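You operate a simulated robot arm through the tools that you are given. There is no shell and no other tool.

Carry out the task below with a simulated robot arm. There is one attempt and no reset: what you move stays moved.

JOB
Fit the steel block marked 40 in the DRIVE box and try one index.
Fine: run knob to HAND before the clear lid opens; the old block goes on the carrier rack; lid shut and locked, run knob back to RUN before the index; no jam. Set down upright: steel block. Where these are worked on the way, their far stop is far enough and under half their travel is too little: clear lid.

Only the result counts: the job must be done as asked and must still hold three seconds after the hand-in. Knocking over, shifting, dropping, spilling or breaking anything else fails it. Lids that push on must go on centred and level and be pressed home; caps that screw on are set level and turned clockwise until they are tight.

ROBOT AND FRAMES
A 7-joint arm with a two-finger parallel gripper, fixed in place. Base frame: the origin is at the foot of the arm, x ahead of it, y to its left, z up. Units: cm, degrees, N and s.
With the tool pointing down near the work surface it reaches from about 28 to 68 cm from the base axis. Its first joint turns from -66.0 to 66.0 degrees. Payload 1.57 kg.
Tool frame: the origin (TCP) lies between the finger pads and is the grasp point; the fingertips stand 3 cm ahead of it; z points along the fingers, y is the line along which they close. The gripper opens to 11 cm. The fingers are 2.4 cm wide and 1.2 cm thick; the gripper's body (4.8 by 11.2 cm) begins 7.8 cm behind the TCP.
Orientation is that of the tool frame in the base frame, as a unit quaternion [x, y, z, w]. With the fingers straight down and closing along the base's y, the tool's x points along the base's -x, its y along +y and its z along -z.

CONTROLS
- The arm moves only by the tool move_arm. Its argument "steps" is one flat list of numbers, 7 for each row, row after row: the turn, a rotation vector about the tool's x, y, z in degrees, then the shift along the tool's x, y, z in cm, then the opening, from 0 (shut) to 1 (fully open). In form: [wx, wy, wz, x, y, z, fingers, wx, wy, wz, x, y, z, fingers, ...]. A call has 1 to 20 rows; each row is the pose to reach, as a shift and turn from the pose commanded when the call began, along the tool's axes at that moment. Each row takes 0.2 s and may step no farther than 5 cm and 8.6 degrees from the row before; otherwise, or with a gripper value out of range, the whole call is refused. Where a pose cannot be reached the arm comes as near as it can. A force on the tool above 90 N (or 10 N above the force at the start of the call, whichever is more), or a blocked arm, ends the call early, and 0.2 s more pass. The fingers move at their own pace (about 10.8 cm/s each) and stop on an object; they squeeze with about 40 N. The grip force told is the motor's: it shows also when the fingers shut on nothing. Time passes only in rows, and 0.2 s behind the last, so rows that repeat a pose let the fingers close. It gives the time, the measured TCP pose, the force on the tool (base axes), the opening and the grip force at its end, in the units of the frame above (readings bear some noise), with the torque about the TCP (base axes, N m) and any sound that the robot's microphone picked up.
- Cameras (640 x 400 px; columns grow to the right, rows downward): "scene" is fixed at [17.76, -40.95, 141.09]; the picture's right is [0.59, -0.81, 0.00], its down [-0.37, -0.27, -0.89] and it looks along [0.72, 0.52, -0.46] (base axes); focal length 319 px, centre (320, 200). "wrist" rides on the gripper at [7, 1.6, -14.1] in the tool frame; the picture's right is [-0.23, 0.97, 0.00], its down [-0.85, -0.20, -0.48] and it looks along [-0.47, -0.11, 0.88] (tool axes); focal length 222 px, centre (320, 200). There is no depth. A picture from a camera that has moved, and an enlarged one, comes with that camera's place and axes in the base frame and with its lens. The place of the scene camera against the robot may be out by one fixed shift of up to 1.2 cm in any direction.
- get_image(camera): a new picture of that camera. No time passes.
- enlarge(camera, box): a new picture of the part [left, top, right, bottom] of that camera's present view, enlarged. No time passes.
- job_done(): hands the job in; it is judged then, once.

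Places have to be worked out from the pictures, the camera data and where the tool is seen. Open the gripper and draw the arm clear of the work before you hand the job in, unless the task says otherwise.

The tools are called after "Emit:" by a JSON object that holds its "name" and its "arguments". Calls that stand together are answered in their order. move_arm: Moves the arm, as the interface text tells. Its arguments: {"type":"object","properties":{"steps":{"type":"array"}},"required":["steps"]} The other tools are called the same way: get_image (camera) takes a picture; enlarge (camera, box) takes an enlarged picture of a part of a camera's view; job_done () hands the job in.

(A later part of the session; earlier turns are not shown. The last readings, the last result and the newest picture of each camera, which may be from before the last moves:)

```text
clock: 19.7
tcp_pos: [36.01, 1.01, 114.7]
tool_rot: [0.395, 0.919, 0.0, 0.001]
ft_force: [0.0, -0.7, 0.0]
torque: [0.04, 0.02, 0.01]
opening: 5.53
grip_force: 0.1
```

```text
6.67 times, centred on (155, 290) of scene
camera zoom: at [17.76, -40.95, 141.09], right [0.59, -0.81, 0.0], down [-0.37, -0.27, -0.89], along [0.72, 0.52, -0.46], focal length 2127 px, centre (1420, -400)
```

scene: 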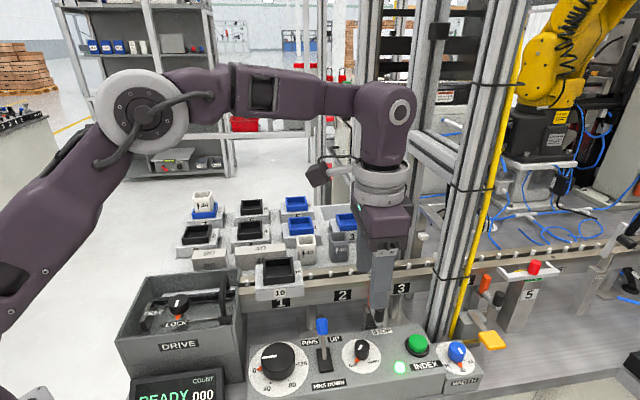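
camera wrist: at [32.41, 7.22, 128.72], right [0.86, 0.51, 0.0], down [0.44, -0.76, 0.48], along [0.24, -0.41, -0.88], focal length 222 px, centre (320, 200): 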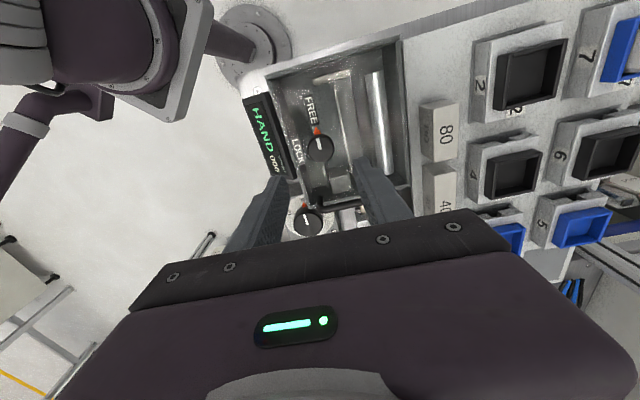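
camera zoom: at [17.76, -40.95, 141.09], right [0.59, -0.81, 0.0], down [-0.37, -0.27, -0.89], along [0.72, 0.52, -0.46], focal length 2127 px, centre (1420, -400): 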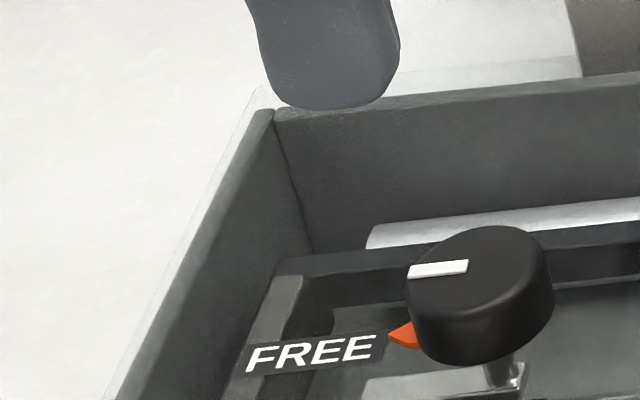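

I'm turning the tool so the fingers close along the line direction and moving above the lid handle for a closer look.

Emit:
{"name": "move_arm", "arguments": {"steps": [0, 0, -8.2, -0.6, 0.1, 0, 0.5, 0, 0, -16.4, -1.3, 0.2, 0, 0.5, 0, 0, -24.6, -2, 0.4, 0, 0.5, 0, 0, -32.8, -2.7, 0.5, 0, 0.5, 0, 0, -41, -3.4, 0.6, 0, 0.5, 0, 0, -49.2, -4, 0.7, 0, 0.5, 0, 0, -57.4, -4.7, 0.8, 0, 0.5, 0, 0, -65.6, -5.4, 1, 0, 0.5, 0, 0, -73.8, -6, 1.1, 0, 0.5, 0, 0, -82, -6.7, 1.2, 0, 0.5, 0, 0, -90, -7.2, 1.3, 0, 0.5, 0, 0, -90, -7.2, 1.3, 0, 0.5]}}

Emit:
{"name": "get_image", "arguments": {"camera": "wrist"}}

Emit:
{"name": "enlarge", "arguments": {"camera": "wrist", "box": [240, 80, 400, 220]}}

Emit:
{"name": "enlarge", "arguments": {"camera": "scene", "box": [150, 220, 270, 340]}}

```text
clock: 22.3
tcp_pos: [41.95, -3.44, 114.53]
tool_rot: [-0.371, 0.929, -0.001, -0.001]
ft_force: [-0.7, 0.5, -0.4]
torque: [-0.01, 0.0, -0.02]
opening: 5.5
grip_force: 0.2
```

```text
taken
camera wrist: at [35.79, -6.97, 128.76], right [-0.51, 0.86, 0.0], down [0.76, 0.45, 0.48], along [0.41, 0.24, -0.88], focal length 222 px, centre (320, 200)
```

wrist: 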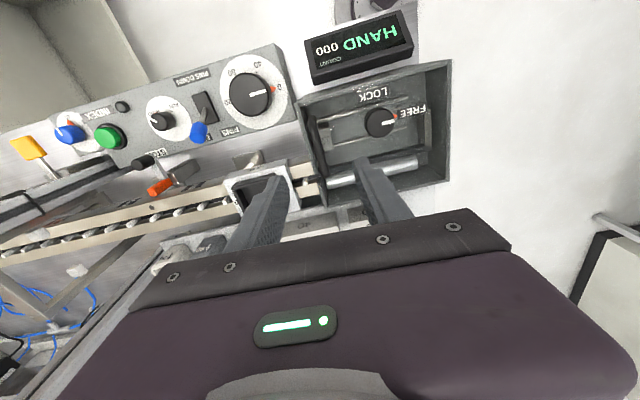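

```text
2.86 times, centred on (320, 150) of wrist
camera zoom: at [35.79, -6.97, 128.76], right [-0.51, 0.86, 0.0], down [0.76, 0.45, 0.48], along [0.41, 0.24, -0.88], focal length 635 px, centre (320, 343)
```

zoom: 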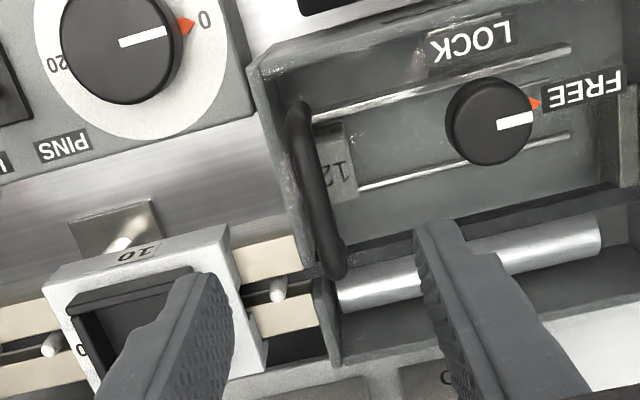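

```text
3.33 times, centred on (210, 280) of scene
camera zoom: at [17.76, -40.95, 141.09], right [0.59, -0.81, 0.0], down [-0.37, -0.27, -0.89], along [0.72, 0.52, -0.46], focal length 1063 px, centre (687, -67)
```

zoom: 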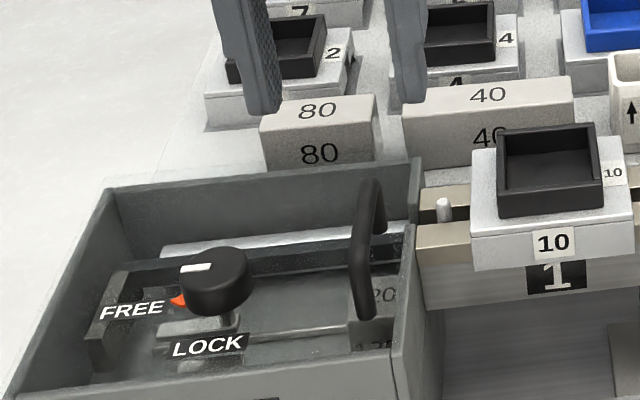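

The handle bar centre is at about a=31.3, b=27.8, with its top near z≈104.6 and about 1.1 cm thick. I lower onto it with a small opening and grip it near the fingertips.

Emit:
{"name": "move_arm", "arguments": {"steps": [0, 0, 0, 0.3, 0, 3, 0.32, 0, 0, 0, 0.3, 0, 6, 0.32, 0, 0, 0, 0.3, 0, 8, 0.32, 0, 0, 0, 0.3, 0, 8.9, 0.32, 0, 0, 0, 0.3, 0, 8.9, 0.32]}}

Emit:
{"name": "enlarge", "arguments": {"camera": "wrist", "box": [240, 120, 400, 240]}}

Emit:
{"name": "enlarge", "arguments": {"camera": "scene", "box": [150, 220, 270, 340]}}

```text
clock: 23.5
tcp_pos: [41.87, -3.68, 105.6]
tool_rot: [-0.37, 0.929, -0.001, -0.001]
ft_force: [0.1, -0.8, -0.4]
torque: [0.03, -0.02, 0.0]
opening: 3.5
grip_force: 0.1
```

```text
3.33 times, centred on (320, 180) of wrist
camera zoom: at [35.6, -7.19, 119.85], right [-0.51, 0.86, 0.0], down [0.76, 0.44, 0.48], along [0.41, 0.24, -0.88], focal length 740 px, centre (320, 267)
```

zoom: 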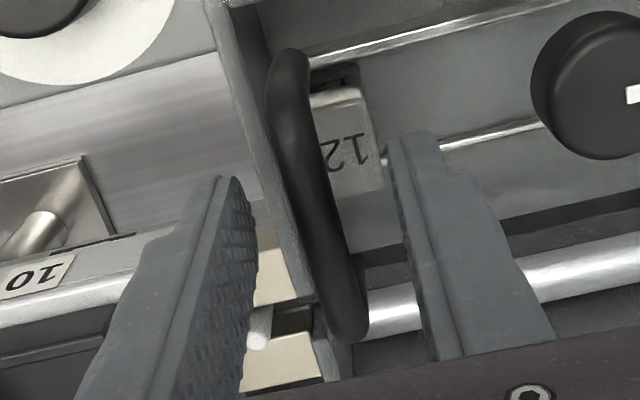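

```text
3.33 times, centred on (210, 280) of scene
camera zoom: at [17.76, -40.95, 141.09], right [0.59, -0.81, 0.0], down [-0.37, -0.27, -0.89], along [0.72, 0.52, -0.46], focal length 1063 px, centre (687, -67)
```

zoom: 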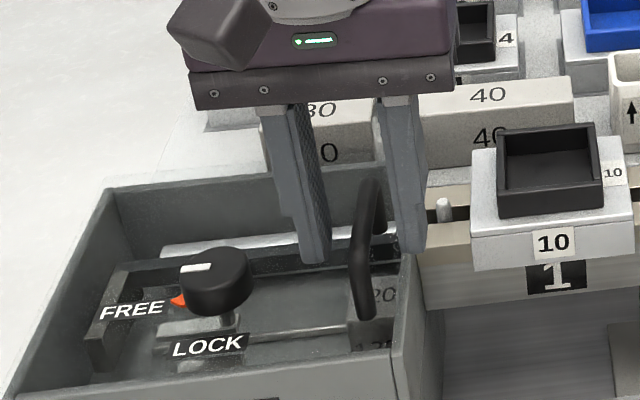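

The bar sits between the fingers. I close on it.

Emit:
{"name": "move_arm", "arguments": {"steps": [0, 0, 0, 0, 0, 0, 0, 0, 0, 0, 0, 0, 0, 0, 0, 0, 0, 0, 0, 0, 0]}}

Emit:
{"name": "enlarge", "arguments": {"camera": "wrist", "box": [240, 120, 400, 240]}}

```text
clock: 24.3
tcp_pos: [41.78, -3.66, 105.67]
tool_rot: [-0.37, 0.929, -0.001, -0.001]
ft_force: [2.0, -3.5, -0.3]
torque: [-0.16, 0.1, 0.7]
opening: 1.0
grip_force: 27.7
```

```text
3.33 times, centred on (320, 180) of wrist
camera zoom: at [35.61, -7.21, 119.87], right [-0.51, 0.86, 0.0], down [0.76, 0.45, 0.48], along [0.41, 0.24, -0.88], focal length 740 px, centre (320, 267)
```

zoom: 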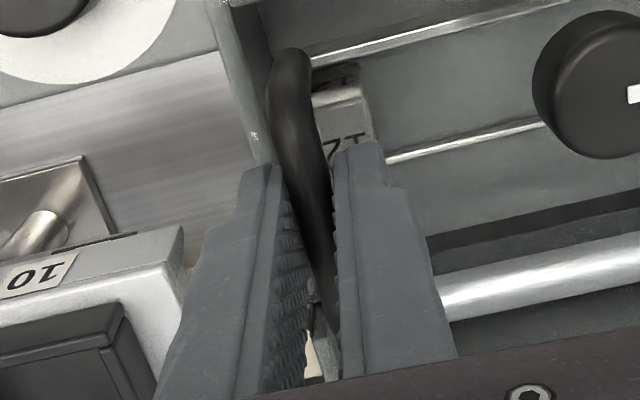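

The bar is gripped at 1.0 cm. I test-lift by 1.2 cm and look at which edge stays down.

Emit:
{"name": "move_arm", "arguments": {"steps": [0, 0, 0, 0, 0, -0.4, 0, 0, 0, 0, 0, 0.05, -0.8, 0, 0, 0, 0, 0, 0.1, -1.2, 0, 0, 0, 0, 0, 0.1, -1.2, 0]}}

Emit:
{"name": "enlarge", "arguments": {"camera": "wrist", "box": [240, 60, 460, 240]}}

Emit:
{"name": "enlarge", "arguments": {"camera": "scene", "box": [110, 230, 250, 360]}}

```text
clock: 25.3
tcp_pos: [41.56, -3.52, 106.81]
tool_rot: [-0.37, 0.929, 0.001, -0.001]
ft_force: [-9.8, 10.2, -4.4]
torque: [0.03, 0.25, 0.71]
opening: 0.99
grip_force: 27.9
```

```text
2.22 times, centred on (350, 150) of wrist
camera zoom: at [35.44, -7.02, 121.05], right [-0.51, 0.86, 0.0], down [0.76, 0.44, 0.48], along [0.41, 0.24, -0.88], focal length 494 px, centre (253, 311)
```

zoom: 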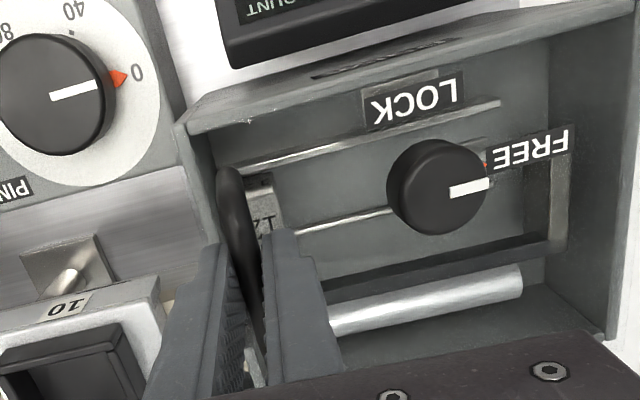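

```text
3.08 times, centred on (180, 295) of scene
camera zoom: at [17.74, -40.92, 141.1], right [0.59, -0.81, 0.0], down [-0.37, -0.27, -0.89], along [0.72, 0.52, -0.46], focal length 982 px, centre (751, -92)
```

zoom: 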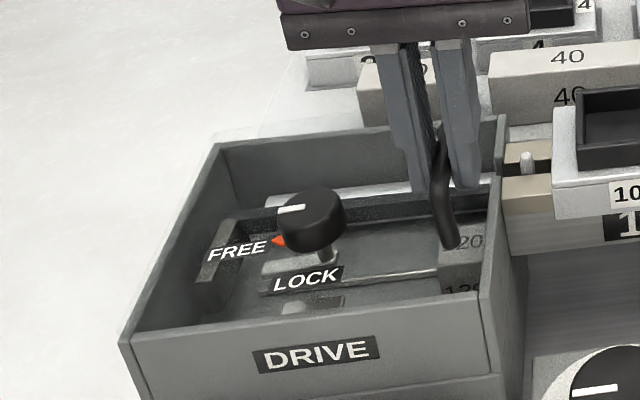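

The handle end rises, the -L edge stays down and the lift force is only about 4 N, so the hinge is at the -L end. I follow the arc, tilting the tool at half the lid angle.

Emit:
{"name": "move_arm", "arguments": {"steps": [1.5, 0, 0, 0, 0.3, -0.2, 0, 3.5, 0, 0, 0, 0.55, -0.7, 0, 5, 0, 0, 0, 0.85, -1.45, 0, 6.5, 0, 0, 0, 1.2, -2.25, 0, 8, 0, 0, 0, 1.6, -2.95, 0, 8, 0, 0, 0, 1.6, -2.95, 0]}}

Emit:
{"name": "enlarge", "arguments": {"camera": "scene", "box": [110, 210, 270, 360]}}

```text
clock: 26.7
tcp_pos: [40.59, -2.56, 109.85]
tool_rot: [-0.37, 0.926, -0.065, 0.026]
ft_force: [1.4, -8.8, 2.9]
torque: [-0.33, 0.18, 0.62]
opening: 0.98
grip_force: 28.3
```

```text
2.67 times, centred on (190, 285) of scene
camera zoom: at [17.76, -40.98, 141.08], right [0.59, -0.81, 0.0], down [-0.37, -0.27, -0.89], along [0.72, 0.52, -0.46], focal length 851 px, centre (667, -27)
```

zoom: 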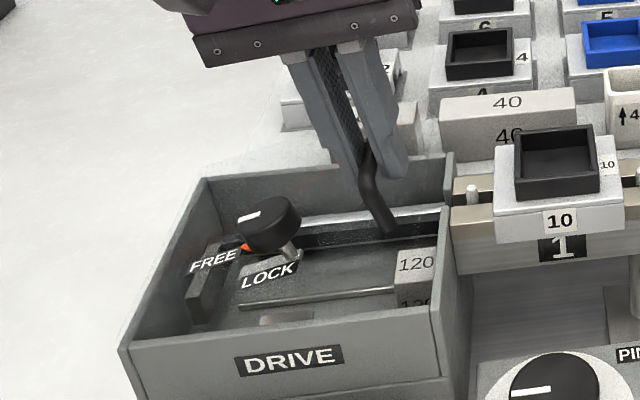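

The lid is at about 16° and the forces stay small. I continue along the same arc.

Emit:
{"name": "move_arm", "arguments": {"steps": [1.5, 0, 0, 0, 0.3, -0.75, 0, 3, 0, 0, 0, 0.64, -1.55, 0, 4.5, 0, 0, 0, 1.05, -2.28, 0, 6, 0, 0, 0, 1.5, -3.01, 0, 7.5, 0, 0, 0, 2.0, -3.7, 0, 9, 0, 0, 0, 2.52, -4.37, 0, 9, 0, 0, 0, 2.52, -4.37, 0]}}

Emit:
{"name": "enlarge", "arguments": {"camera": "scene", "box": [90, 190, 270, 360]}}

```text
clock: 28.3
tcp_pos: [38.37, -0.16, 113.74]
tool_rot: [-0.366, 0.919, -0.138, 0.055]
ft_force: [-1.7, -16.1, 11.1]
torque: [-0.53, 0.32, 0.51]
opening: 1.01
grip_force: 27.4
```

```text
2.35 times, centred on (180, 275) of scene
camera zoom: at [17.74, -41.01, 141.07], right [0.59, -0.81, 0.0], down [-0.37, -0.27, -0.89], along [0.72, 0.52, -0.46], focal length 751 px, centre (649, 24)
```

zoom: 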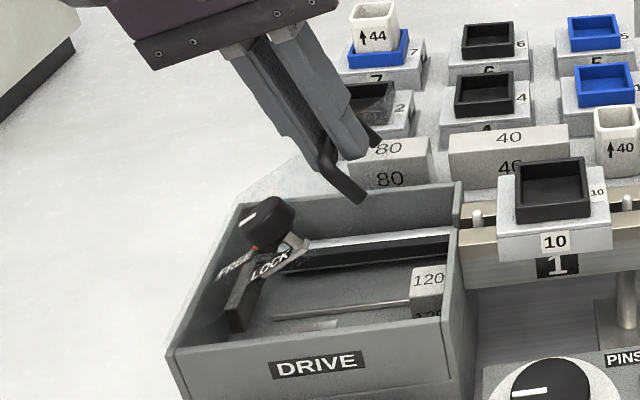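

The forces show I am slightly inside the true arc and drifting sideways, with the lid at about 35°. I enlarge the radius a little, shift sideways about 0.15 cm and keep going.

Emit:
{"name": "move_arm", "arguments": {"steps": [1.2, 0, 0, 0.12, 0.35, -0.82, 0, 2.4, 0, 0, 0.15, 0.765, -1.65, 0, 3.6, 0, 0, 0.17, 1.27, -2.35, 0, 4.8, 0, 0, 0.2, 1.82, -3.01, 0, 6, 0, 0, 0.22, 2.4, -3.65, 0, 7.2, 0, 0, 0.25, 3.01, -4.26, 0, 7.2, 0, 0, 0.25, 3.01, -4.26, 0]}}

Emit:
{"name": "enlarge", "arguments": {"camera": "scene", "box": [70, 180, 270, 360]}}

```text
clock: 29.9
tcp_pos: [35.35, 2.72, 116.89]
tool_rot: [-0.362, 0.909, -0.193, 0.077]
ft_force: [-8.3, 15.5, -32.7]
torque: [0.1, 0.4, 0.5]
opening: 1.0
grip_force: 28.0
```

```text
2.22 times, centred on (170, 270) of scene
camera zoom: at [17.77, -40.9, 141.1], right [0.59, -0.81, 0.0], down [-0.37, -0.27, -0.89], along [0.72, 0.52, -0.46], focal length 709 px, centre (653, 44)
```

zoom: 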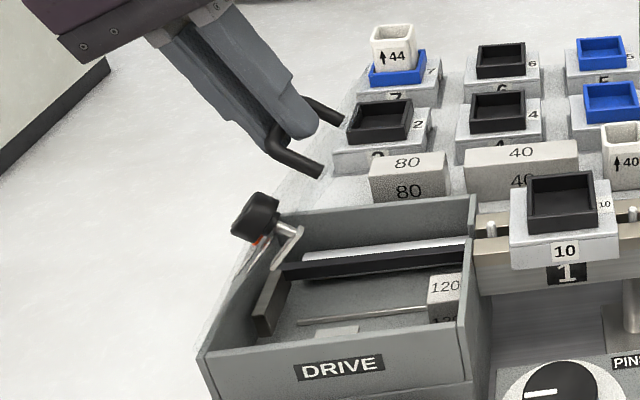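

The reading now pulls radially inward, so my first radius estimate was right. I relax slightly and carry on with the tilt held constant.

Emit:
{"name": "move_arm", "arguments": {"steps": [0, 0, 0, -0.03, 0.25, 0.27, 0, 0, 0, 0, -0.02, 0.8, -0.36, 0, 0, 0, 0, 0, 1.37, -0.97, 0, 0, 0, 0, 0.02, 1.97, -1.54, 0, 0, 0, 0, 0.03, 2.61, -2.08, 0, 0, 0, 0, 0.04, 3.27, -2.58, 0, 0, 0, 0, 0.06, 3.96, -3.06, 0, 0, 0, 0, 0.06, 3.96, -3.06, 0]}}

Emit:
{"name": "enlarge", "arguments": {"camera": "scene", "box": [60, 170, 270, 360]}}

```text
clock: 31.7
tcp_pos: [32.03, 6.15, 118.14]
tool_rot: [-0.362, 0.908, -0.196, 0.078]
ft_force: [2.1, -4.1, 29.5]
torque: [-0.27, -0.07, 0.41]
opening: 0.97
grip_force: 27.6
```

```text
2.11 times, centred on (165, 265) of scene
camera zoom: at [17.74, -40.97, 141.08], right [0.59, -0.81, 0.0], down [-0.37, -0.27, -0.89], along [0.72, 0.52, -0.46], focal length 672 px, centre (646, 63)
```

zoom: 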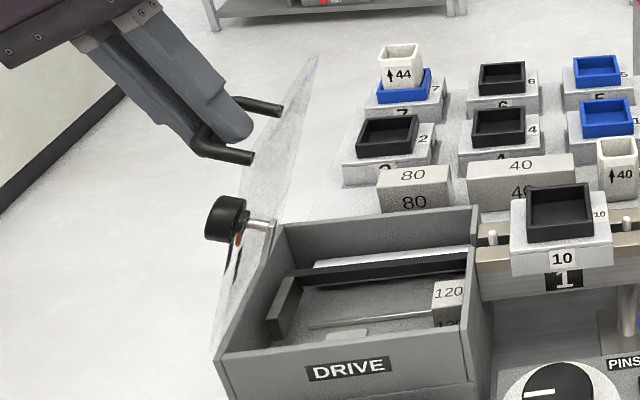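

The lid is at about 70°. The reading pushes up about 29 N, so I raise slightly while continuing toward vertical.

Emit:
{"name": "move_arm", "arguments": {"steps": [0, 0, 0, 0, -0.09, -0.2, 0, 0, 0, 0, 0.02, 0.65, -0.65, 0, 0, 0, 0, 0.03, 1.34, -1.06, 0, 0, 0, 0, 0.05, 2.1, -1.42, 0, 0, 0, 0, 0.07, 2.85, -1.75, 0, 0, 0, 0, 0.08, 3.6, -2.04, 0, 0, 0, 0, 0.1, 4.42, -2.29, 0, 0, 0, 0, 0.1, 4.42, -2.29, 0]}}

Emit:
{"name": "enlarge", "arguments": {"camera": "scene", "box": [60, 170, 270, 360]}}

```text
clock: 33.5
tcp_pos: [28.59, 9.78, 118.36]
tool_rot: [-0.362, 0.908, -0.196, 0.077]
ft_force: [-1.9, -3.6, -8.5]
torque: [-0.16, 0.25, 0.12]
opening: 0.97
grip_force: 27.7
```

```text
2.11 times, centred on (165, 265) of scene
camera zoom: at [17.76, -40.96, 141.08], right [0.59, -0.81, 0.0], down [-0.37, -0.27, -0.89], along [0.72, 0.52, -0.46], focal length 672 px, centre (646, 63)
```

zoom: 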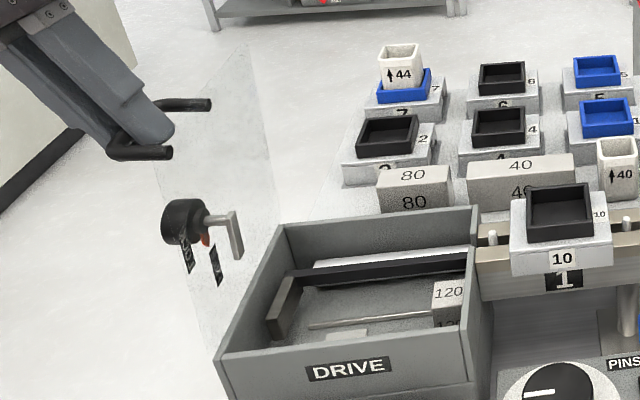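

The lid is about vertical with low forces. I push on past vertical in small steps to find the far stop.

Emit:
{"name": "move_arm", "arguments": {"steps": [0, 0, 0, 0.02, 0.8, -0.2, 0, 0, 0, 0, 0.04, 1.63, -0.35, 0, 0, 0, 0, 0.06, 2.4, -0.45, 0, 0, 0, 0, 0.06, 2.4, -0.45, 0]}}

Emit:
{"name": "enlarge", "arguments": {"camera": "scene", "box": [60, 170, 270, 360]}}

```text
clock: 34.5
tcp_pos: [26.77, 11.54, 117.78]
tool_rot: [-0.363, 0.908, -0.195, 0.078]
ft_force: [-8.5, -2.7, 12.9]
torque: [-0.12, 0.08, 0.14]
opening: 0.96
grip_force: 27.4
```

```text
2.11 times, centred on (165, 265) of scene
camera zoom: at [17.72, -40.97, 141.09], right [0.59, -0.81, 0.0], down [-0.37, -0.27, -0.89], along [0.72, 0.52, -0.46], focal length 672 px, centre (646, 63)
```

zoom: 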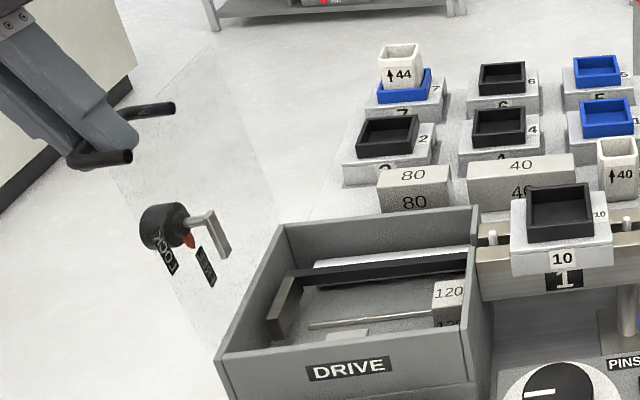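

The lid is past vertical, near 97°, with no stop yet. I continue a few more degrees.

Emit:
{"name": "move_arm", "arguments": {"steps": [0, 0, 0, 0.02, 0.8, -0.15, 0, 0, 0, 0, 0.04, 1.6, -0.2, 0, 0, 0, 0, 0.06, 2.4, -0.2, 0, 0, 0, 0, 0.06, 2.4, -0.2, 0]}}

Emit:
{"name": "enlarge", "arguments": {"camera": "scene", "box": [60, 170, 270, 360]}}

```text
clock: 35.5
tcp_pos: [25.18, 12.97, 117.0]
tool_rot: [-0.363, 0.908, -0.195, 0.077]
ft_force: [-1.7, -2.5, -1.9]
torque: [0.08, -0.06, 0.18]
opening: 0.97
grip_force: 27.8
```

```text
2.11 times, centred on (165, 265) of scene
camera zoom: at [17.76, -40.96, 141.08], right [0.59, -0.81, 0.0], down [-0.37, -0.27, -0.89], along [0.72, 0.52, -0.46], focal length 672 px, centre (646, 63)
```

zoom: 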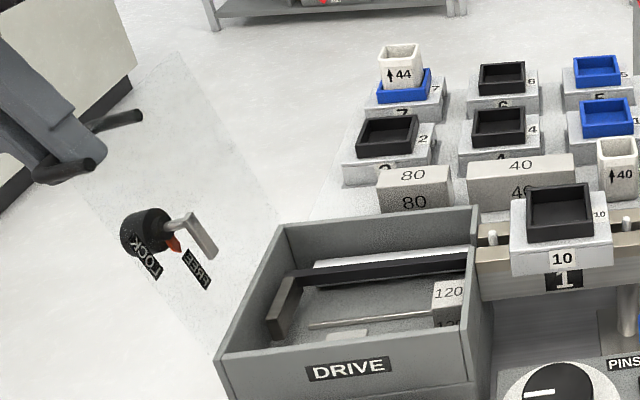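

It is at about 105° and still free. I continue a little further.

Emit:
{"name": "move_arm", "arguments": {"steps": [0, 0, 0, 0.02, 0.8, 0.03, 0, 0, 0, 0, 0.04, 1.6, 0.13, 0, 0, 0, 0, 0.06, 2.4, 0.3, 0, 0, 0, 0, 0.06, 2.4, 0.3, 0]}}

Emit:
{"name": "enlarge", "arguments": {"camera": "scene", "box": [40, 170, 270, 360]}}

```text
clock: 36.5
tcp_pos: [24.2, 14.05, 116.04]
tool_rot: [-0.362, 0.906, -0.204, 0.08]
ft_force: [38.3, -40.7, 59.9]
torque: [-0.88, -0.85, 0.05]
opening: 2.81
grip_force: 37.9
```

```text
2.11 times, centred on (155, 265) of scene
camera zoom: at [17.84, -41.12, 141.02], right [0.59, -0.81, 0.0], down [-0.37, -0.27, -0.89], along [0.72, 0.52, -0.46], focal length 672 px, centre (667, 63)
```

zoom: 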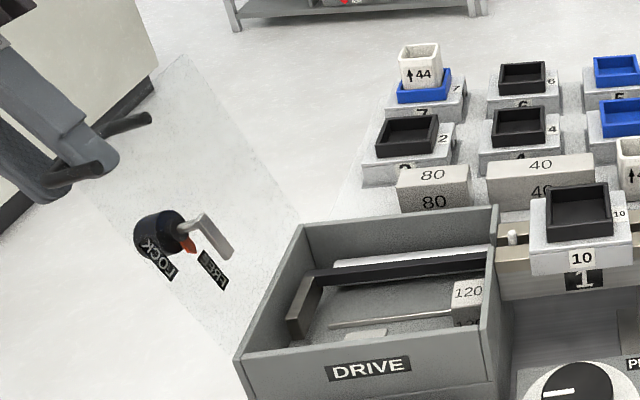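

The force jump to about 60 N shows the far stop, near 108–110°. I back off along the arc right away.

Emit:
{"name": "move_arm", "arguments": {"steps": [0, 0, 0, 0, -0.6, -0.35, 0, 0, 0, 0, 0, -1.0, -0.4, 0, 0, 0, 0, 0, -1.0, -0.4, 0]}}

Emit:
{"name": "enlarge", "arguments": {"camera": "wrist", "box": [220, 100, 420, 240]}}

Emit:
{"name": "enlarge", "arguments": {"camera": "scene", "box": [30, 170, 180, 300]}}

```text
clock: 37.3
tcp_pos: [24.59, 13.59, 116.57]
tool_rot: [-0.362, 0.907, -0.201, 0.076]
ft_force: [44.9, -47.0, 1.1]
torque: [-0.51, -0.35, 0.03]
opening: 1.29
grip_force: 30.4
```

```text
2.86 times, centred on (320, 170) of wrist
camera zoom: at [14.44, 14.25, 128.86], right [-0.44, 0.8, -0.41], down [0.61, 0.6, 0.51], along [0.66, -0.02, -0.75], focal length 635 px, centre (320, 286)
```

zoom: 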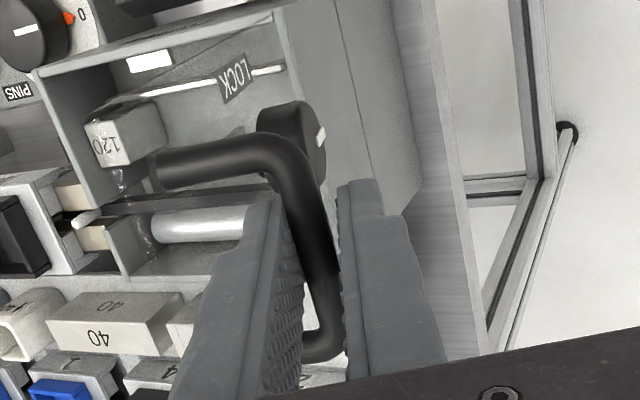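

```text
3.08 times, centred on (105, 235) of scene
camera zoom: at [17.91, -41.11, 141.01], right [0.59, -0.81, 0.0], down [-0.37, -0.27, -0.89], along [0.72, 0.52, -0.46], focal length 982 px, centre (982, 92)
```

zoom: 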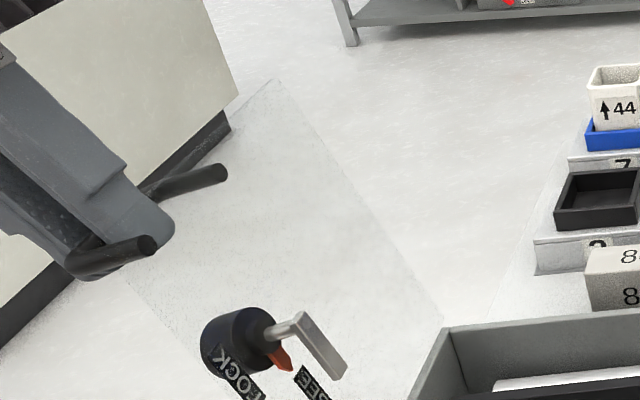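

There is still about 65 N toward +L from the stop, so I back off another 0.8 cm to unload it.

Emit:
{"name": "move_arm", "arguments": {"steps": [0, 0, 0, 0, -0.4, -0.1, 0, 0, 0, 0, 0, -0.8, -0.15, 0, 0, 0, 0, 0, -0.8, -0.15, 0]}}

```text
clock: 38.1
tcp_pos: [24.68, 13.45, 116.97]
tool_rot: [-0.363, 0.908, -0.195, 0.077]
ft_force: [6.2, -18.7, -15.4]
torque: [-0.18, 0.02, 0.02]
opening: 0.97
grip_force: 27.9
```

The load is small now. I open the fingers just a little, since the lid plate is close to one finger, and draw back along the tool axis.

Emit:
{"name": "move_arm", "arguments": {"steps": [0, 0, 0, 0, 0, 0, 0.2, 0, 0, 0, 0, 0, 0, 0.2, 0, 0, 0, 0, 0.1, -1.5, 0.2, 0, 0, 0, 0, 0.2, -4, 0.2, 0, 0, 0, 0, 0.2, -8, 0.2, 0, 0, 0, 0, 0.2, -8, 0.2]}}

Emit:
{"name": "get_image", "arguments": {"camera": "wrist"}}

Emit:
{"name": "enlarge", "arguments": {"camera": "scene", "box": [30, 150, 270, 360]}}

```text
clock: 39.5
tcp_pos: [22.3, 15.98, 124.16]
tool_rot: [-0.363, 0.908, -0.196, 0.076]
ft_force: [0.0, 0.1, 0.4]
torque: [0.0, 0.01, 0.0]
opening: 2.19
grip_force: 0.1
```

```text
taken
camera wrist: at [12.3, 16.56, 136.55], right [-0.45, 0.8, -0.4], down [0.61, 0.6, 0.52], along [0.65, -0.01, -0.76], focal length 222 px, centre (320, 200)
```

wrist: 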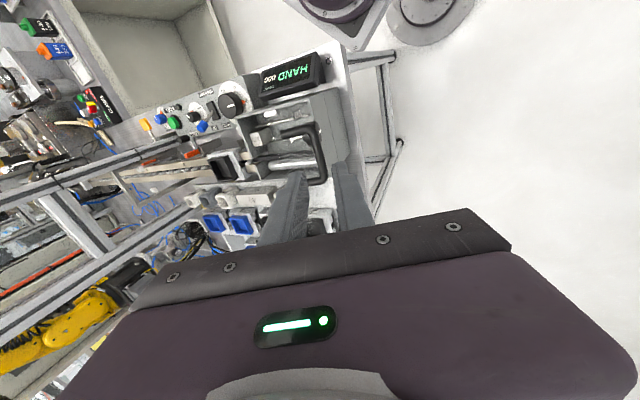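

```text
1.90 times, centred on (150, 255) of scene
camera zoom: at [17.76, -40.95, 141.09], right [0.59, -0.81, 0.0], down [-0.37, -0.27, -0.89], along [0.72, 0.52, -0.46], focal length 608 px, centre (644, 95)
```

zoom: 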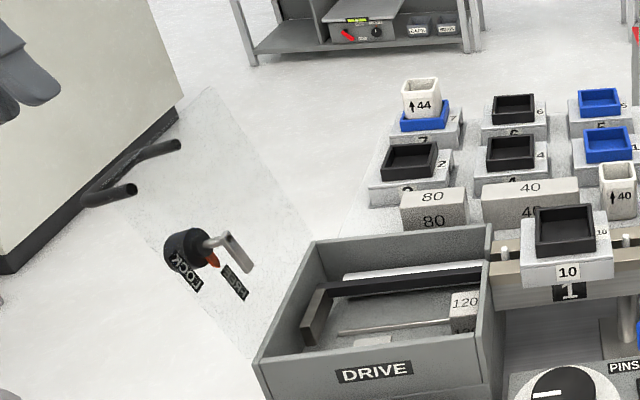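

The lid rests open at its far stop. I rise and take the tilt out before going over the top of the lid to the box.

Emit:
{"name": "move_arm", "arguments": {"steps": [0, 0, 0, 0, -1.23, -2.73, 0.4, -6, 0, 0, 0, -2.46, -5.47, 0.4, -12, 0, 0, 0, -2.46, -5.47, 0.4, -18, 0, 0, 0, -2.46, -5.47, 0.4, -24.2, 0, 0, 0, -2.46, -5.47, 0.4, -24.2, 0, 0, 0, -2.46, -5.47, 0.4]}}

```text
clock: 40.9
tcp_pos: [22.35, 16.02, 130.17]
tool_rot: [-0.371, 0.928, 0.0, 0.0]
ft_force: [-0.2, -0.2, -0.2]
torque: [-0.03, 0.0, 0.0]
opening: 4.4
grip_force: 0.1
```

Now I go over the lid to above the box, turning back so the fingers will close across the line.

Emit:
{"name": "move_arm", "arguments": {"steps": [0, 0, 8.2, 0, -2.3, 0, 0.6, 0, 0, 16.4, 0, -4.6, 0, 0.6, 0, 0, 24.6, 0, -6.9, 0, 0.6, 0, 0, 32.8, 0, -9.2, 0, 0.6, 0, 0, 41, 0, -11.5, 0, 0.6, 0, 0, 49.2, -0.2, -13.8, 0, 0.6, 0, 0, 57.4, -0.4, -16.1, 0, 0.6, 0, 0, 65.6, -0.6, -18.4, 0, 0.6, 0, 0, 73.8, -0.8, -20.7, 0, 0.6, 0, 0, 82, -0.8, -23, 0, 0.6, 0, 0, 90, -0.8, -25, 2, 0.6, 0, 0, 90, -0.8, -25, 6, 0.6, 0, 0, 90, -0.8, -25, 10, 0.6, 0, 0, 90, -0.8, -25, 12, 0.6, 0, 0, 90, -0.8, -25, 12, 0.6]}}

Emit:
{"name": "get_image", "arguments": {"camera": "wrist"}}

Emit:
{"name": "enlarge", "arguments": {"camera": "wrist", "box": [230, 60, 430, 220]}}

Emit:
{"name": "enlarge", "arguments": {"camera": "scene", "box": [130, 190, 330, 360]}}

```text
clock: 44.1
tcp_pos: [40.19, -1.46, 118.17]
tool_rot: [0.395, 0.919, -0.001, 0.001]
ft_force: [0.1, -0.6, -0.1]
torque: [-0.02, -0.01, 0.0]
opening: 6.58
grip_force: 0.1
```

```text
taken
camera wrist: at [36.52, 4.67, 132.41], right [0.86, 0.5, 0.0], down [0.44, -0.76, 0.48], along [0.24, -0.41, -0.88], focal length 222 px, centre (320, 200)
```

wrist: 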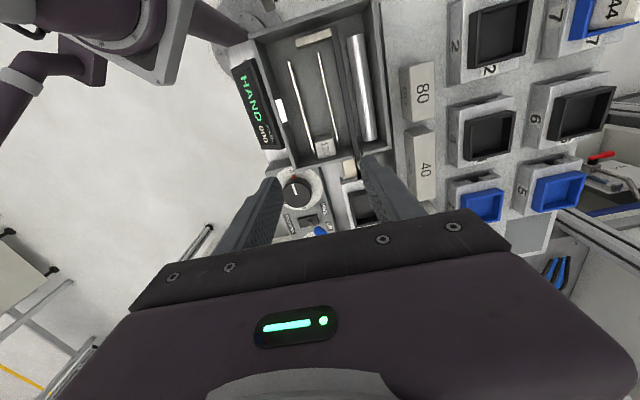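

```text
2.50 times, centred on (330, 140) of wrist
camera zoom: at [36.52, 4.67, 132.41], right [0.86, 0.5, 0.0], down [0.44, -0.76, 0.48], along [0.24, -0.41, -0.88], focal length 555 px, centre (295, 350)
```

zoom: 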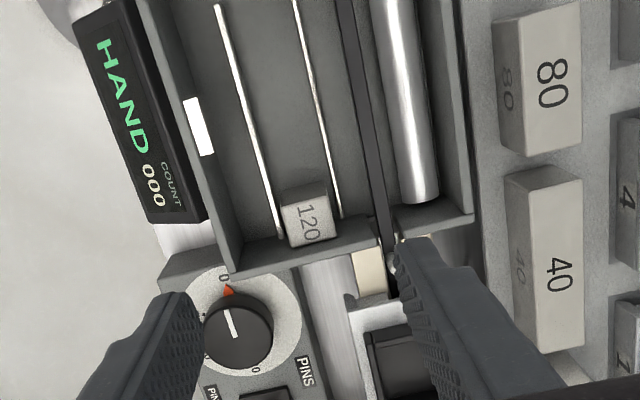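

```text
2.35 times, centred on (230, 275) of scene
camera zoom: at [17.76, -40.95, 141.09], right [0.59, -0.81, 0.0], down [-0.37, -0.27, -0.89], along [0.72, 0.52, -0.46], focal length 751 px, centre (532, 24)
```

zoom: 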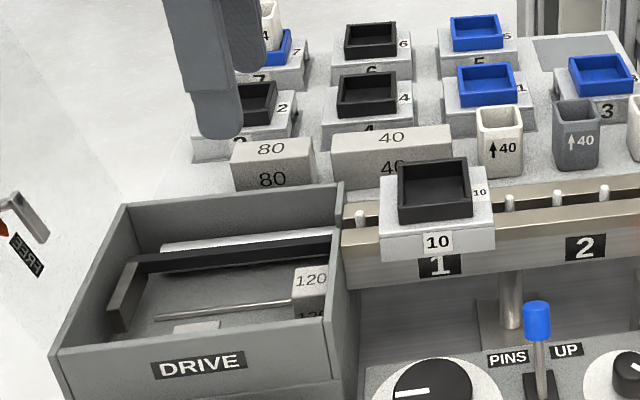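

The box is open and the 120 block stands between two guide rods against the +L wall. I'll enlarge the block and the rack blocks to measure them.

Emit:
{"name": "enlarge", "arguments": {"camera": "wrist", "box": [290, 110, 380, 180]}}

Emit:
{"name": "enlarge", "arguments": {"camera": "wrist", "box": [380, 50, 460, 220]}}

Emit:
{"name": "enlarge", "arguments": {"camera": "scene", "box": [180, 230, 300, 320]}}

```text
5.71 times, centred on (335, 145) of wrist
camera zoom: at [36.52, 4.67, 132.41], right [0.86, 0.5, 0.0], down [0.44, -0.76, 0.48], along [0.24, -0.41, -0.88], focal length 1269 px, centre (234, 514)
```

zoom: 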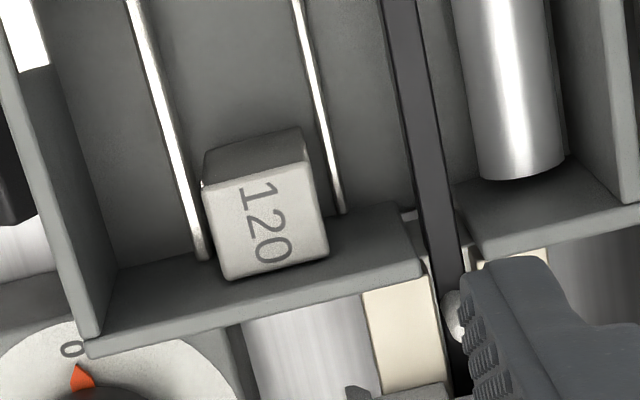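

```text
2.35 times, centred on (420, 135) of wrist
camera zoom: at [36.52, 4.67, 132.41], right [0.86, 0.5, 0.0], down [0.44, -0.76, 0.48], along [0.24, -0.41, -0.88], focal length 523 px, centre (85, 353)
```

zoom: 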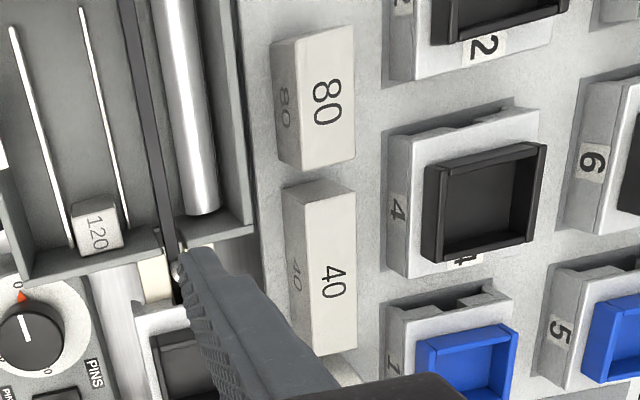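

```text
4.44 times, centred on (240, 275) of scene
camera zoom: at [17.76, -40.95, 141.09], right [0.59, -0.81, 0.0], down [-0.37, -0.27, -0.89], along [0.72, 0.52, -0.46], focal length 1418 px, centre (676, -133)
```

zoom: 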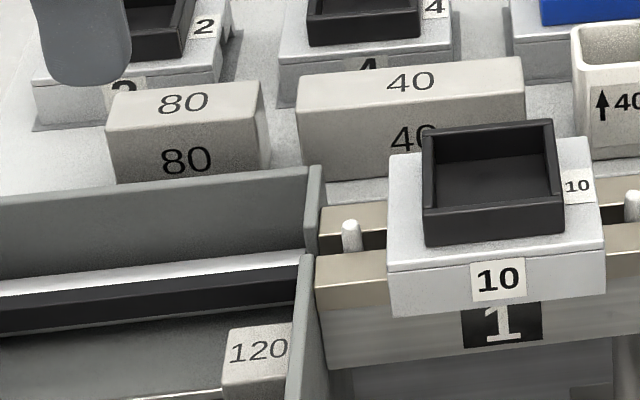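

I need the height of the block against its guide rods, so I'll enlarge the scene view there.

Emit:
{"name": "enlarge", "arguments": {"camera": "scene", "box": [190, 285, 240, 335]}}

Emit:
{"name": "enlarge", "arguments": {"camera": "scene", "box": [140, 270, 210, 340]}}

```text
8.00 times, centred on (215, 310) of scene
camera zoom: at [17.76, -40.95, 141.09], right [0.59, -0.81, 0.0], down [-0.37, -0.27, -0.89], along [0.72, 0.52, -0.46], focal length 2552 px, centre (1160, -680)
```

zoom: 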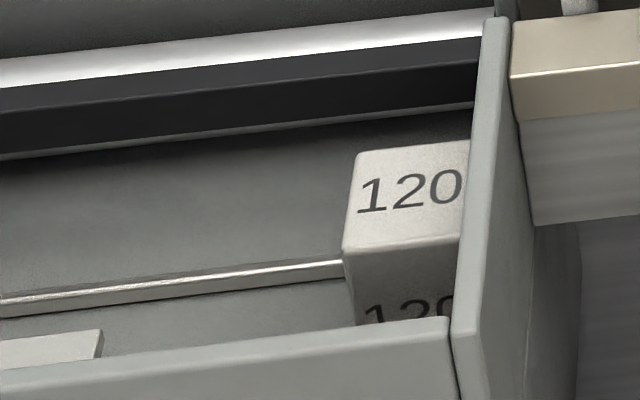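

```text
5.71 times, centred on (175, 305) of scene
camera zoom: at [17.76, -40.95, 141.09], right [0.59, -0.81, 0.0], down [-0.37, -0.27, -0.89], along [0.72, 0.52, -0.46], focal length 1823 px, centre (1149, -400)
```

zoom: 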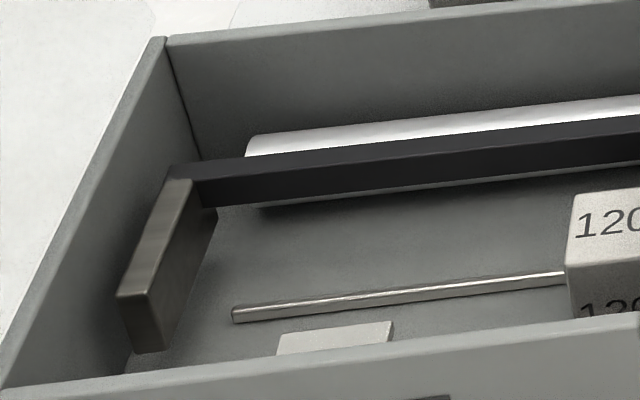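

The block top looks roughly 98–99.5 and below the wall top. I come down to z=110 directly above it to get a second measurement.

Emit:
{"name": "move_arm", "arguments": {"steps": [0, 0, 0, -1, 0.15, 3, 0.6, 0, 0, 0, -2, 0.3, 6, 0.6, 0, 0, 0, -2, 0.3, 8, 0.6, 0, 0, 0, -2, 0.3, 8, 0.6]}}

Emit:
{"name": "enlarge", "arguments": {"camera": "wrist", "box": [260, 100, 400, 220]}}

Emit:
{"name": "enlarge", "arguments": {"camera": "wrist", "box": [400, 40, 540, 240]}}

```text
clock: 45.1
tcp_pos: [41.78, -2.94, 110.3]
tool_rot: [0.395, 0.919, 0.0, -0.001]
ft_force: [-0.2, 0.4, 0.2]
torque: [-0.01, 0.0, -0.01]
opening: 6.59
grip_force: 0.1
```

```text
3.33 times, centred on (330, 160) of wrist
camera zoom: at [38.09, 3.3, 124.41], right [0.86, 0.51, 0.0], down [0.44, -0.76, 0.48], along [0.24, -0.41, -0.88], focal length 740 px, centre (287, 333)
```

zoom: 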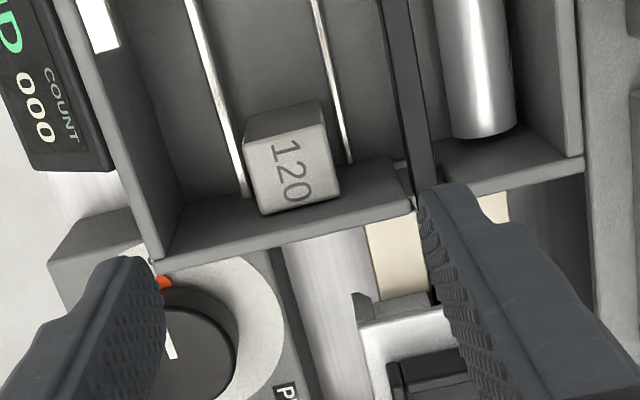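

```text
2.00 times, centred on (470, 140) of wrist
camera zoom: at [38.09, 3.3, 124.41], right [0.86, 0.51, 0.0], down [0.44, -0.76, 0.48], along [0.24, -0.41, -0.88], focal length 444 px, centre (20, 320)
```

zoom: 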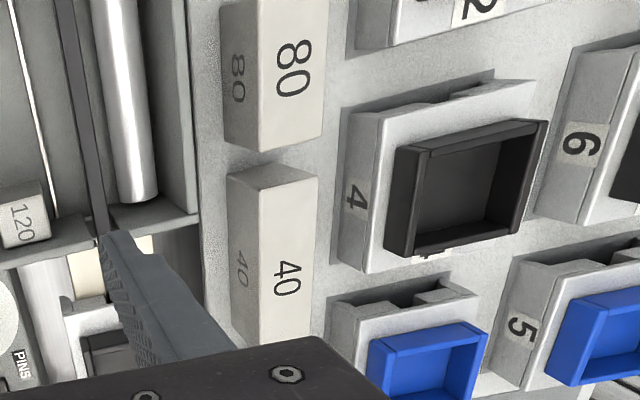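

I'll enlarge the block more strongly for a precise corner measurement.

Emit:
{"name": "enlarge", "arguments": {"camera": "wrist", "box": [300, 110, 350, 160]}}

Emit:
{"name": "enlarge", "arguments": {"camera": "wrist", "box": [440, 90, 490, 215]}}

```text
8.00 times, centred on (325, 135) of wrist
camera zoom: at [38.09, 3.3, 124.41], right [0.86, 0.51, 0.0], down [0.44, -0.76, 0.48], along [0.24, -0.41, -0.88], focal length 1777 px, centre (280, 720)
```

zoom: 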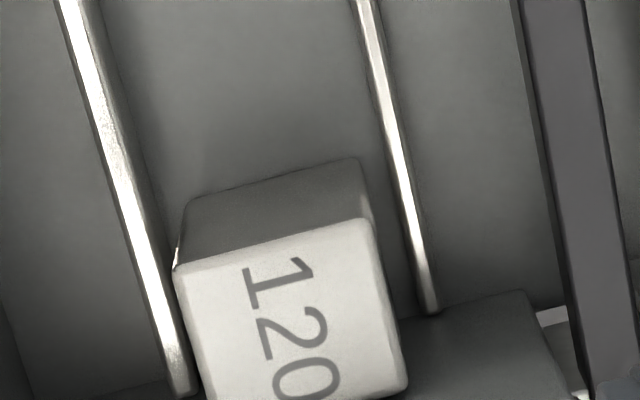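

```text
3.20 times, centred on (465, 152) of wrist
camera zoom: at [38.09, 3.3, 124.41], right [0.86, 0.51, 0.0], down [0.44, -0.76, 0.48], along [0.24, -0.41, -0.88], focal length 711 px, centre (-144, 352)
```

zoom: 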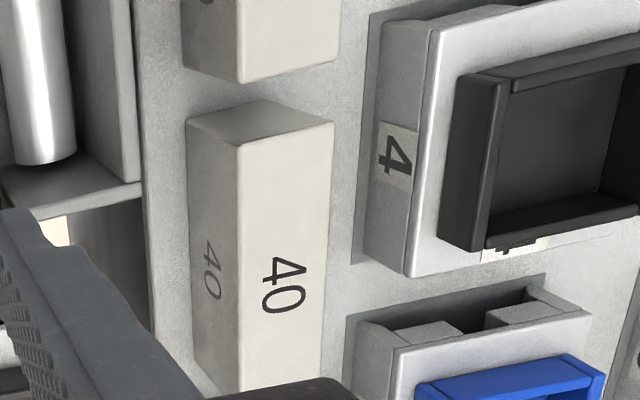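

The block top is near z≈100.3, about 4 cm tall and 2.75 cm wide, centred around a≈30.7, b≈28.6. Before picking it up I want a free spot on the rack, so I rise and look at the rack's left part.

Emit:
{"name": "move_arm", "arguments": {"steps": [0, 0, 0, 0, 0, -4, 0.6, 0, 0, 0, 0, 0, -8, 0.6, 0, 0, 0, 0, 0, -12, 0.6, 0, 0, 0, 1.5, 4, -14, 0.6, 0, 0, 0, 3.5, 8, -14, 0.6, 0, 0, 0, 5.5, 12, -14, 0.6, 0, 0, 0, 8, 15, -14, 0.6, 0, 0, 0, 11, 17.5, -14, 0.6, 0, 0, 0, 11, 17.5, -14, 0.6]}}

Emit:
{"name": "get_image", "arguments": {"camera": "wrist"}}

Emit:
{"name": "enlarge", "arguments": {"camera": "wrist", "box": [240, 20, 480, 220]}}

```text
clock: 47.1
tcp_pos: [46.91, 17.11, 124.17]
tool_rot: [0.395, 0.919, -0.001, -0.001]
ft_force: [0.4, -0.6, -0.1]
torque: [0.02, -0.02, 0.0]
opening: 6.58
grip_force: 0.1
```

```text
taken
camera wrist: at [43.25, 23.43, 138.37], right [0.86, 0.51, 0.0], down [0.44, -0.76, 0.48], along [0.24, -0.41, -0.88], focal length 222 px, centre (320, 200)
```

wrist: 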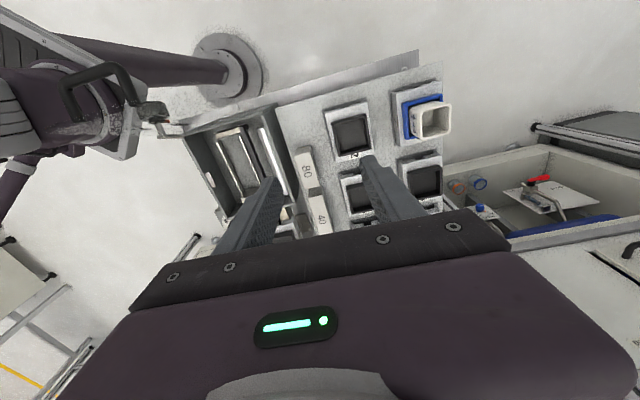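

```text
2.00 times, centred on (360, 120) of wrist
camera zoom: at [43.25, 23.43, 138.37], right [0.86, 0.51, 0.0], down [0.44, -0.76, 0.48], along [0.24, -0.41, -0.88], focal length 444 px, centre (240, 360)
```

zoom: 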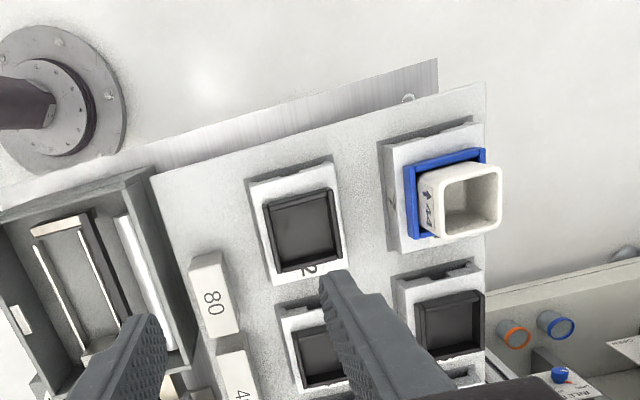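

The rack plate is free left of block 80 (a from about 15.5 to 22.5, b from 38.7), with its top near z≈96.3. I go back over the 120 block to pick it up.

Emit:
{"name": "move_arm", "arguments": {"steps": [0, 0, 0, -2, -3.5, 0, 0.5, 0, 0, 0, -4, -7, 0, 0.5, 0, 0, 0, -6, -10.5, 0, 0.5, 0, 0, 0, -8, -14, 0, 0.5, 0, 0, 0, -10.6, -17.35, 1, 0.42, 0, 0, 0, -10.6, -17.35, 5, 0.4, 0, 0, 0, -10.6, -17.35, 9, 0.38, 0, 0, 0, -10.6, -17.35, 13, 0.38, 0, 0, 0, -10.6, -17.35, 17, 0.38, 0, 0, 0, -10.6, -17.35, 17, 0.38]}}

Emit:
{"name": "get_image", "arguments": {"camera": "wrist"}}

Emit:
{"name": "enlarge", "arguments": {"camera": "wrist", "box": [270, 120, 370, 220]}}

```text
clock: 49.3
tcp_pos: [41.68, -2.54, 106.98]
tool_rot: [0.394, 0.919, -0.001, -0.001]
ft_force: [0.0, 0.2, 0.2]
torque: [-0.03, -0.02, 0.01]
opening: 4.17
grip_force: 0.0
```

```text
taken
camera wrist: at [37.95, 3.71, 121.31], right [0.86, 0.5, 0.0], down [0.44, -0.76, 0.48], along [0.24, -0.41, -0.88], focal length 222 px, centre (320, 200)
```

wrist: 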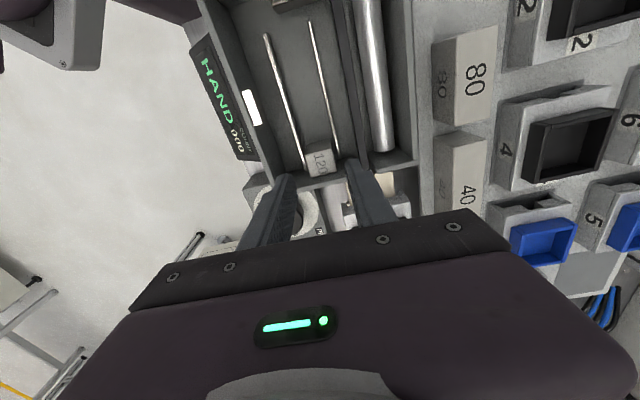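

```text
4.00 times, centred on (320, 170) of wrist
camera zoom: at [37.95, 3.71, 121.31], right [0.86, 0.5, 0.0], down [0.44, -0.76, 0.48], along [0.24, -0.41, -0.88], focal length 888 px, centre (320, 320)
```

zoom: 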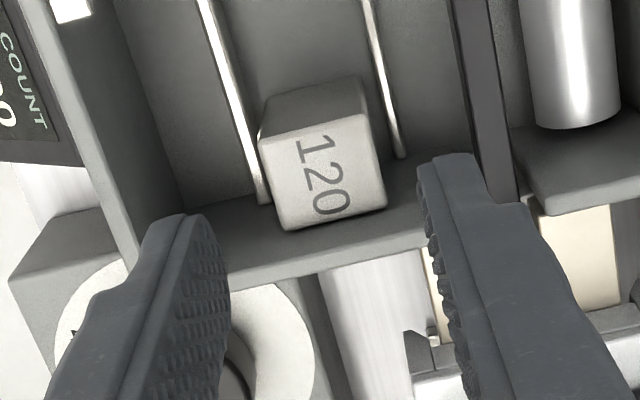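

The block is centred between the fingers. I shift 0.25 cm away from the end wall, descend with the tips to about z≈98.2, and check before closing.

Emit:
{"name": "move_arm", "arguments": {"steps": [0, 0, 0, 0.25, 0.03, 2, 0.38, 0, 0, 0, 0.25, 0.03, 4, 0.38, 0, 0, 0, 0.25, 0.03, 5, 0.38, 0, 0, 0, 0.25, 0.03, 5.7, 0.38, 0, 0, 0, 0.25, 0.03, 5.7, 0.38]}}

Emit:
{"name": "enlarge", "arguments": {"camera": "wrist", "box": [260, 120, 380, 240]}}

Emit:
{"name": "enlarge", "arguments": {"camera": "scene", "box": [160, 220, 280, 340]}}

```text
clock: 50.5
tcp_pos: [41.36, -2.29, 101.42]
tool_rot: [0.394, 0.919, -0.001, -0.001]
ft_force: [0.8, 0.1, 0.3]
torque: [0.03, 0.04, 0.01]
opening: 4.18
grip_force: 0.1
```

```text
3.33 times, centred on (320, 180) of wrist
camera zoom: at [37.78, 3.91, 115.65], right [0.86, 0.51, 0.0], down [0.44, -0.76, 0.48], along [0.24, -0.41, -0.88], focal length 740 px, centre (320, 267)
```

zoom: 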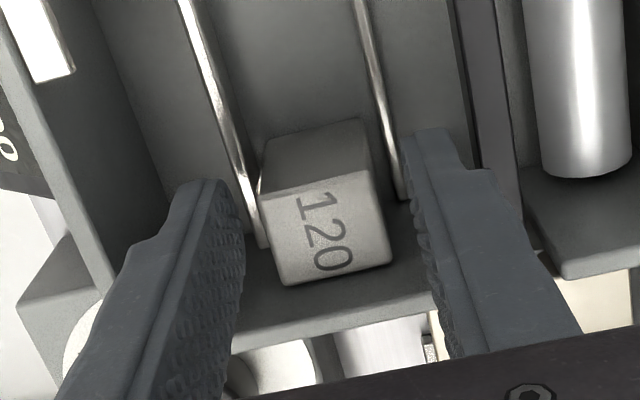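

```text
3.33 times, centred on (220, 280) of scene
camera zoom: at [17.76, -40.95, 141.09], right [0.59, -0.81, 0.0], down [-0.37, -0.27, -0.89], along [0.72, 0.52, -0.46], focal length 1063 px, centre (653, -67)
```

zoom: 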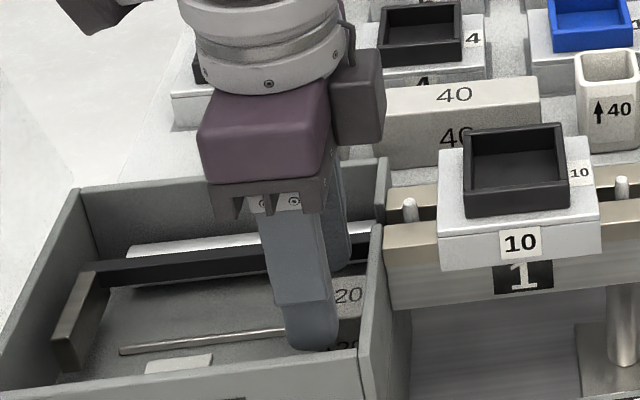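

The fingertips are beside the block with no contact force. I close on it.

Emit:
{"name": "move_arm", "arguments": {"steps": [0, 0, 0, 0, 0.05, 0, 0.2, 0, 0, 0, 0, 0.05, 0, 0, 0, 0, 0, 0, 0.05, 0, 0, 0, 0, 0, 0, 0.05, 0, 0]}}

Emit:
{"name": "enlarge", "arguments": {"camera": "wrist", "box": [260, 120, 380, 240]}}

```text
clock: 51.5
tcp_pos: [41.5, -2.21, 101.58]
tool_rot: [0.395, 0.919, -0.001, 0.0]
ft_force: [0.1, 0.6, 0.9]
torque: [0.03, 0.0, 0.01]
opening: 2.92
grip_force: 39.0
```

```text
3.33 times, centred on (320, 180) of wrist
camera zoom: at [37.83, 3.96, 115.68], right [0.86, 0.51, 0.0], down [0.44, -0.76, 0.48], along [0.24, -0.41, -0.88], focal length 740 px, centre (320, 267)
```

zoom: 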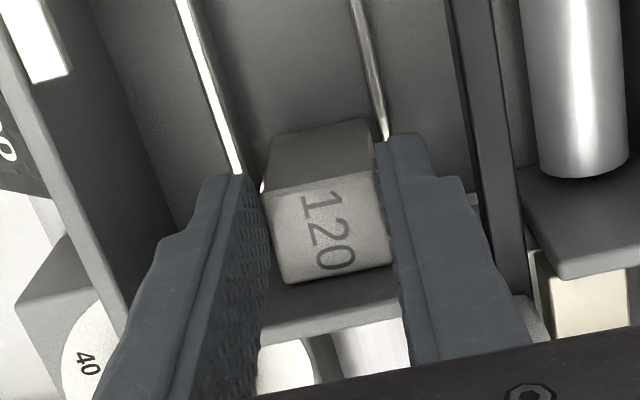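

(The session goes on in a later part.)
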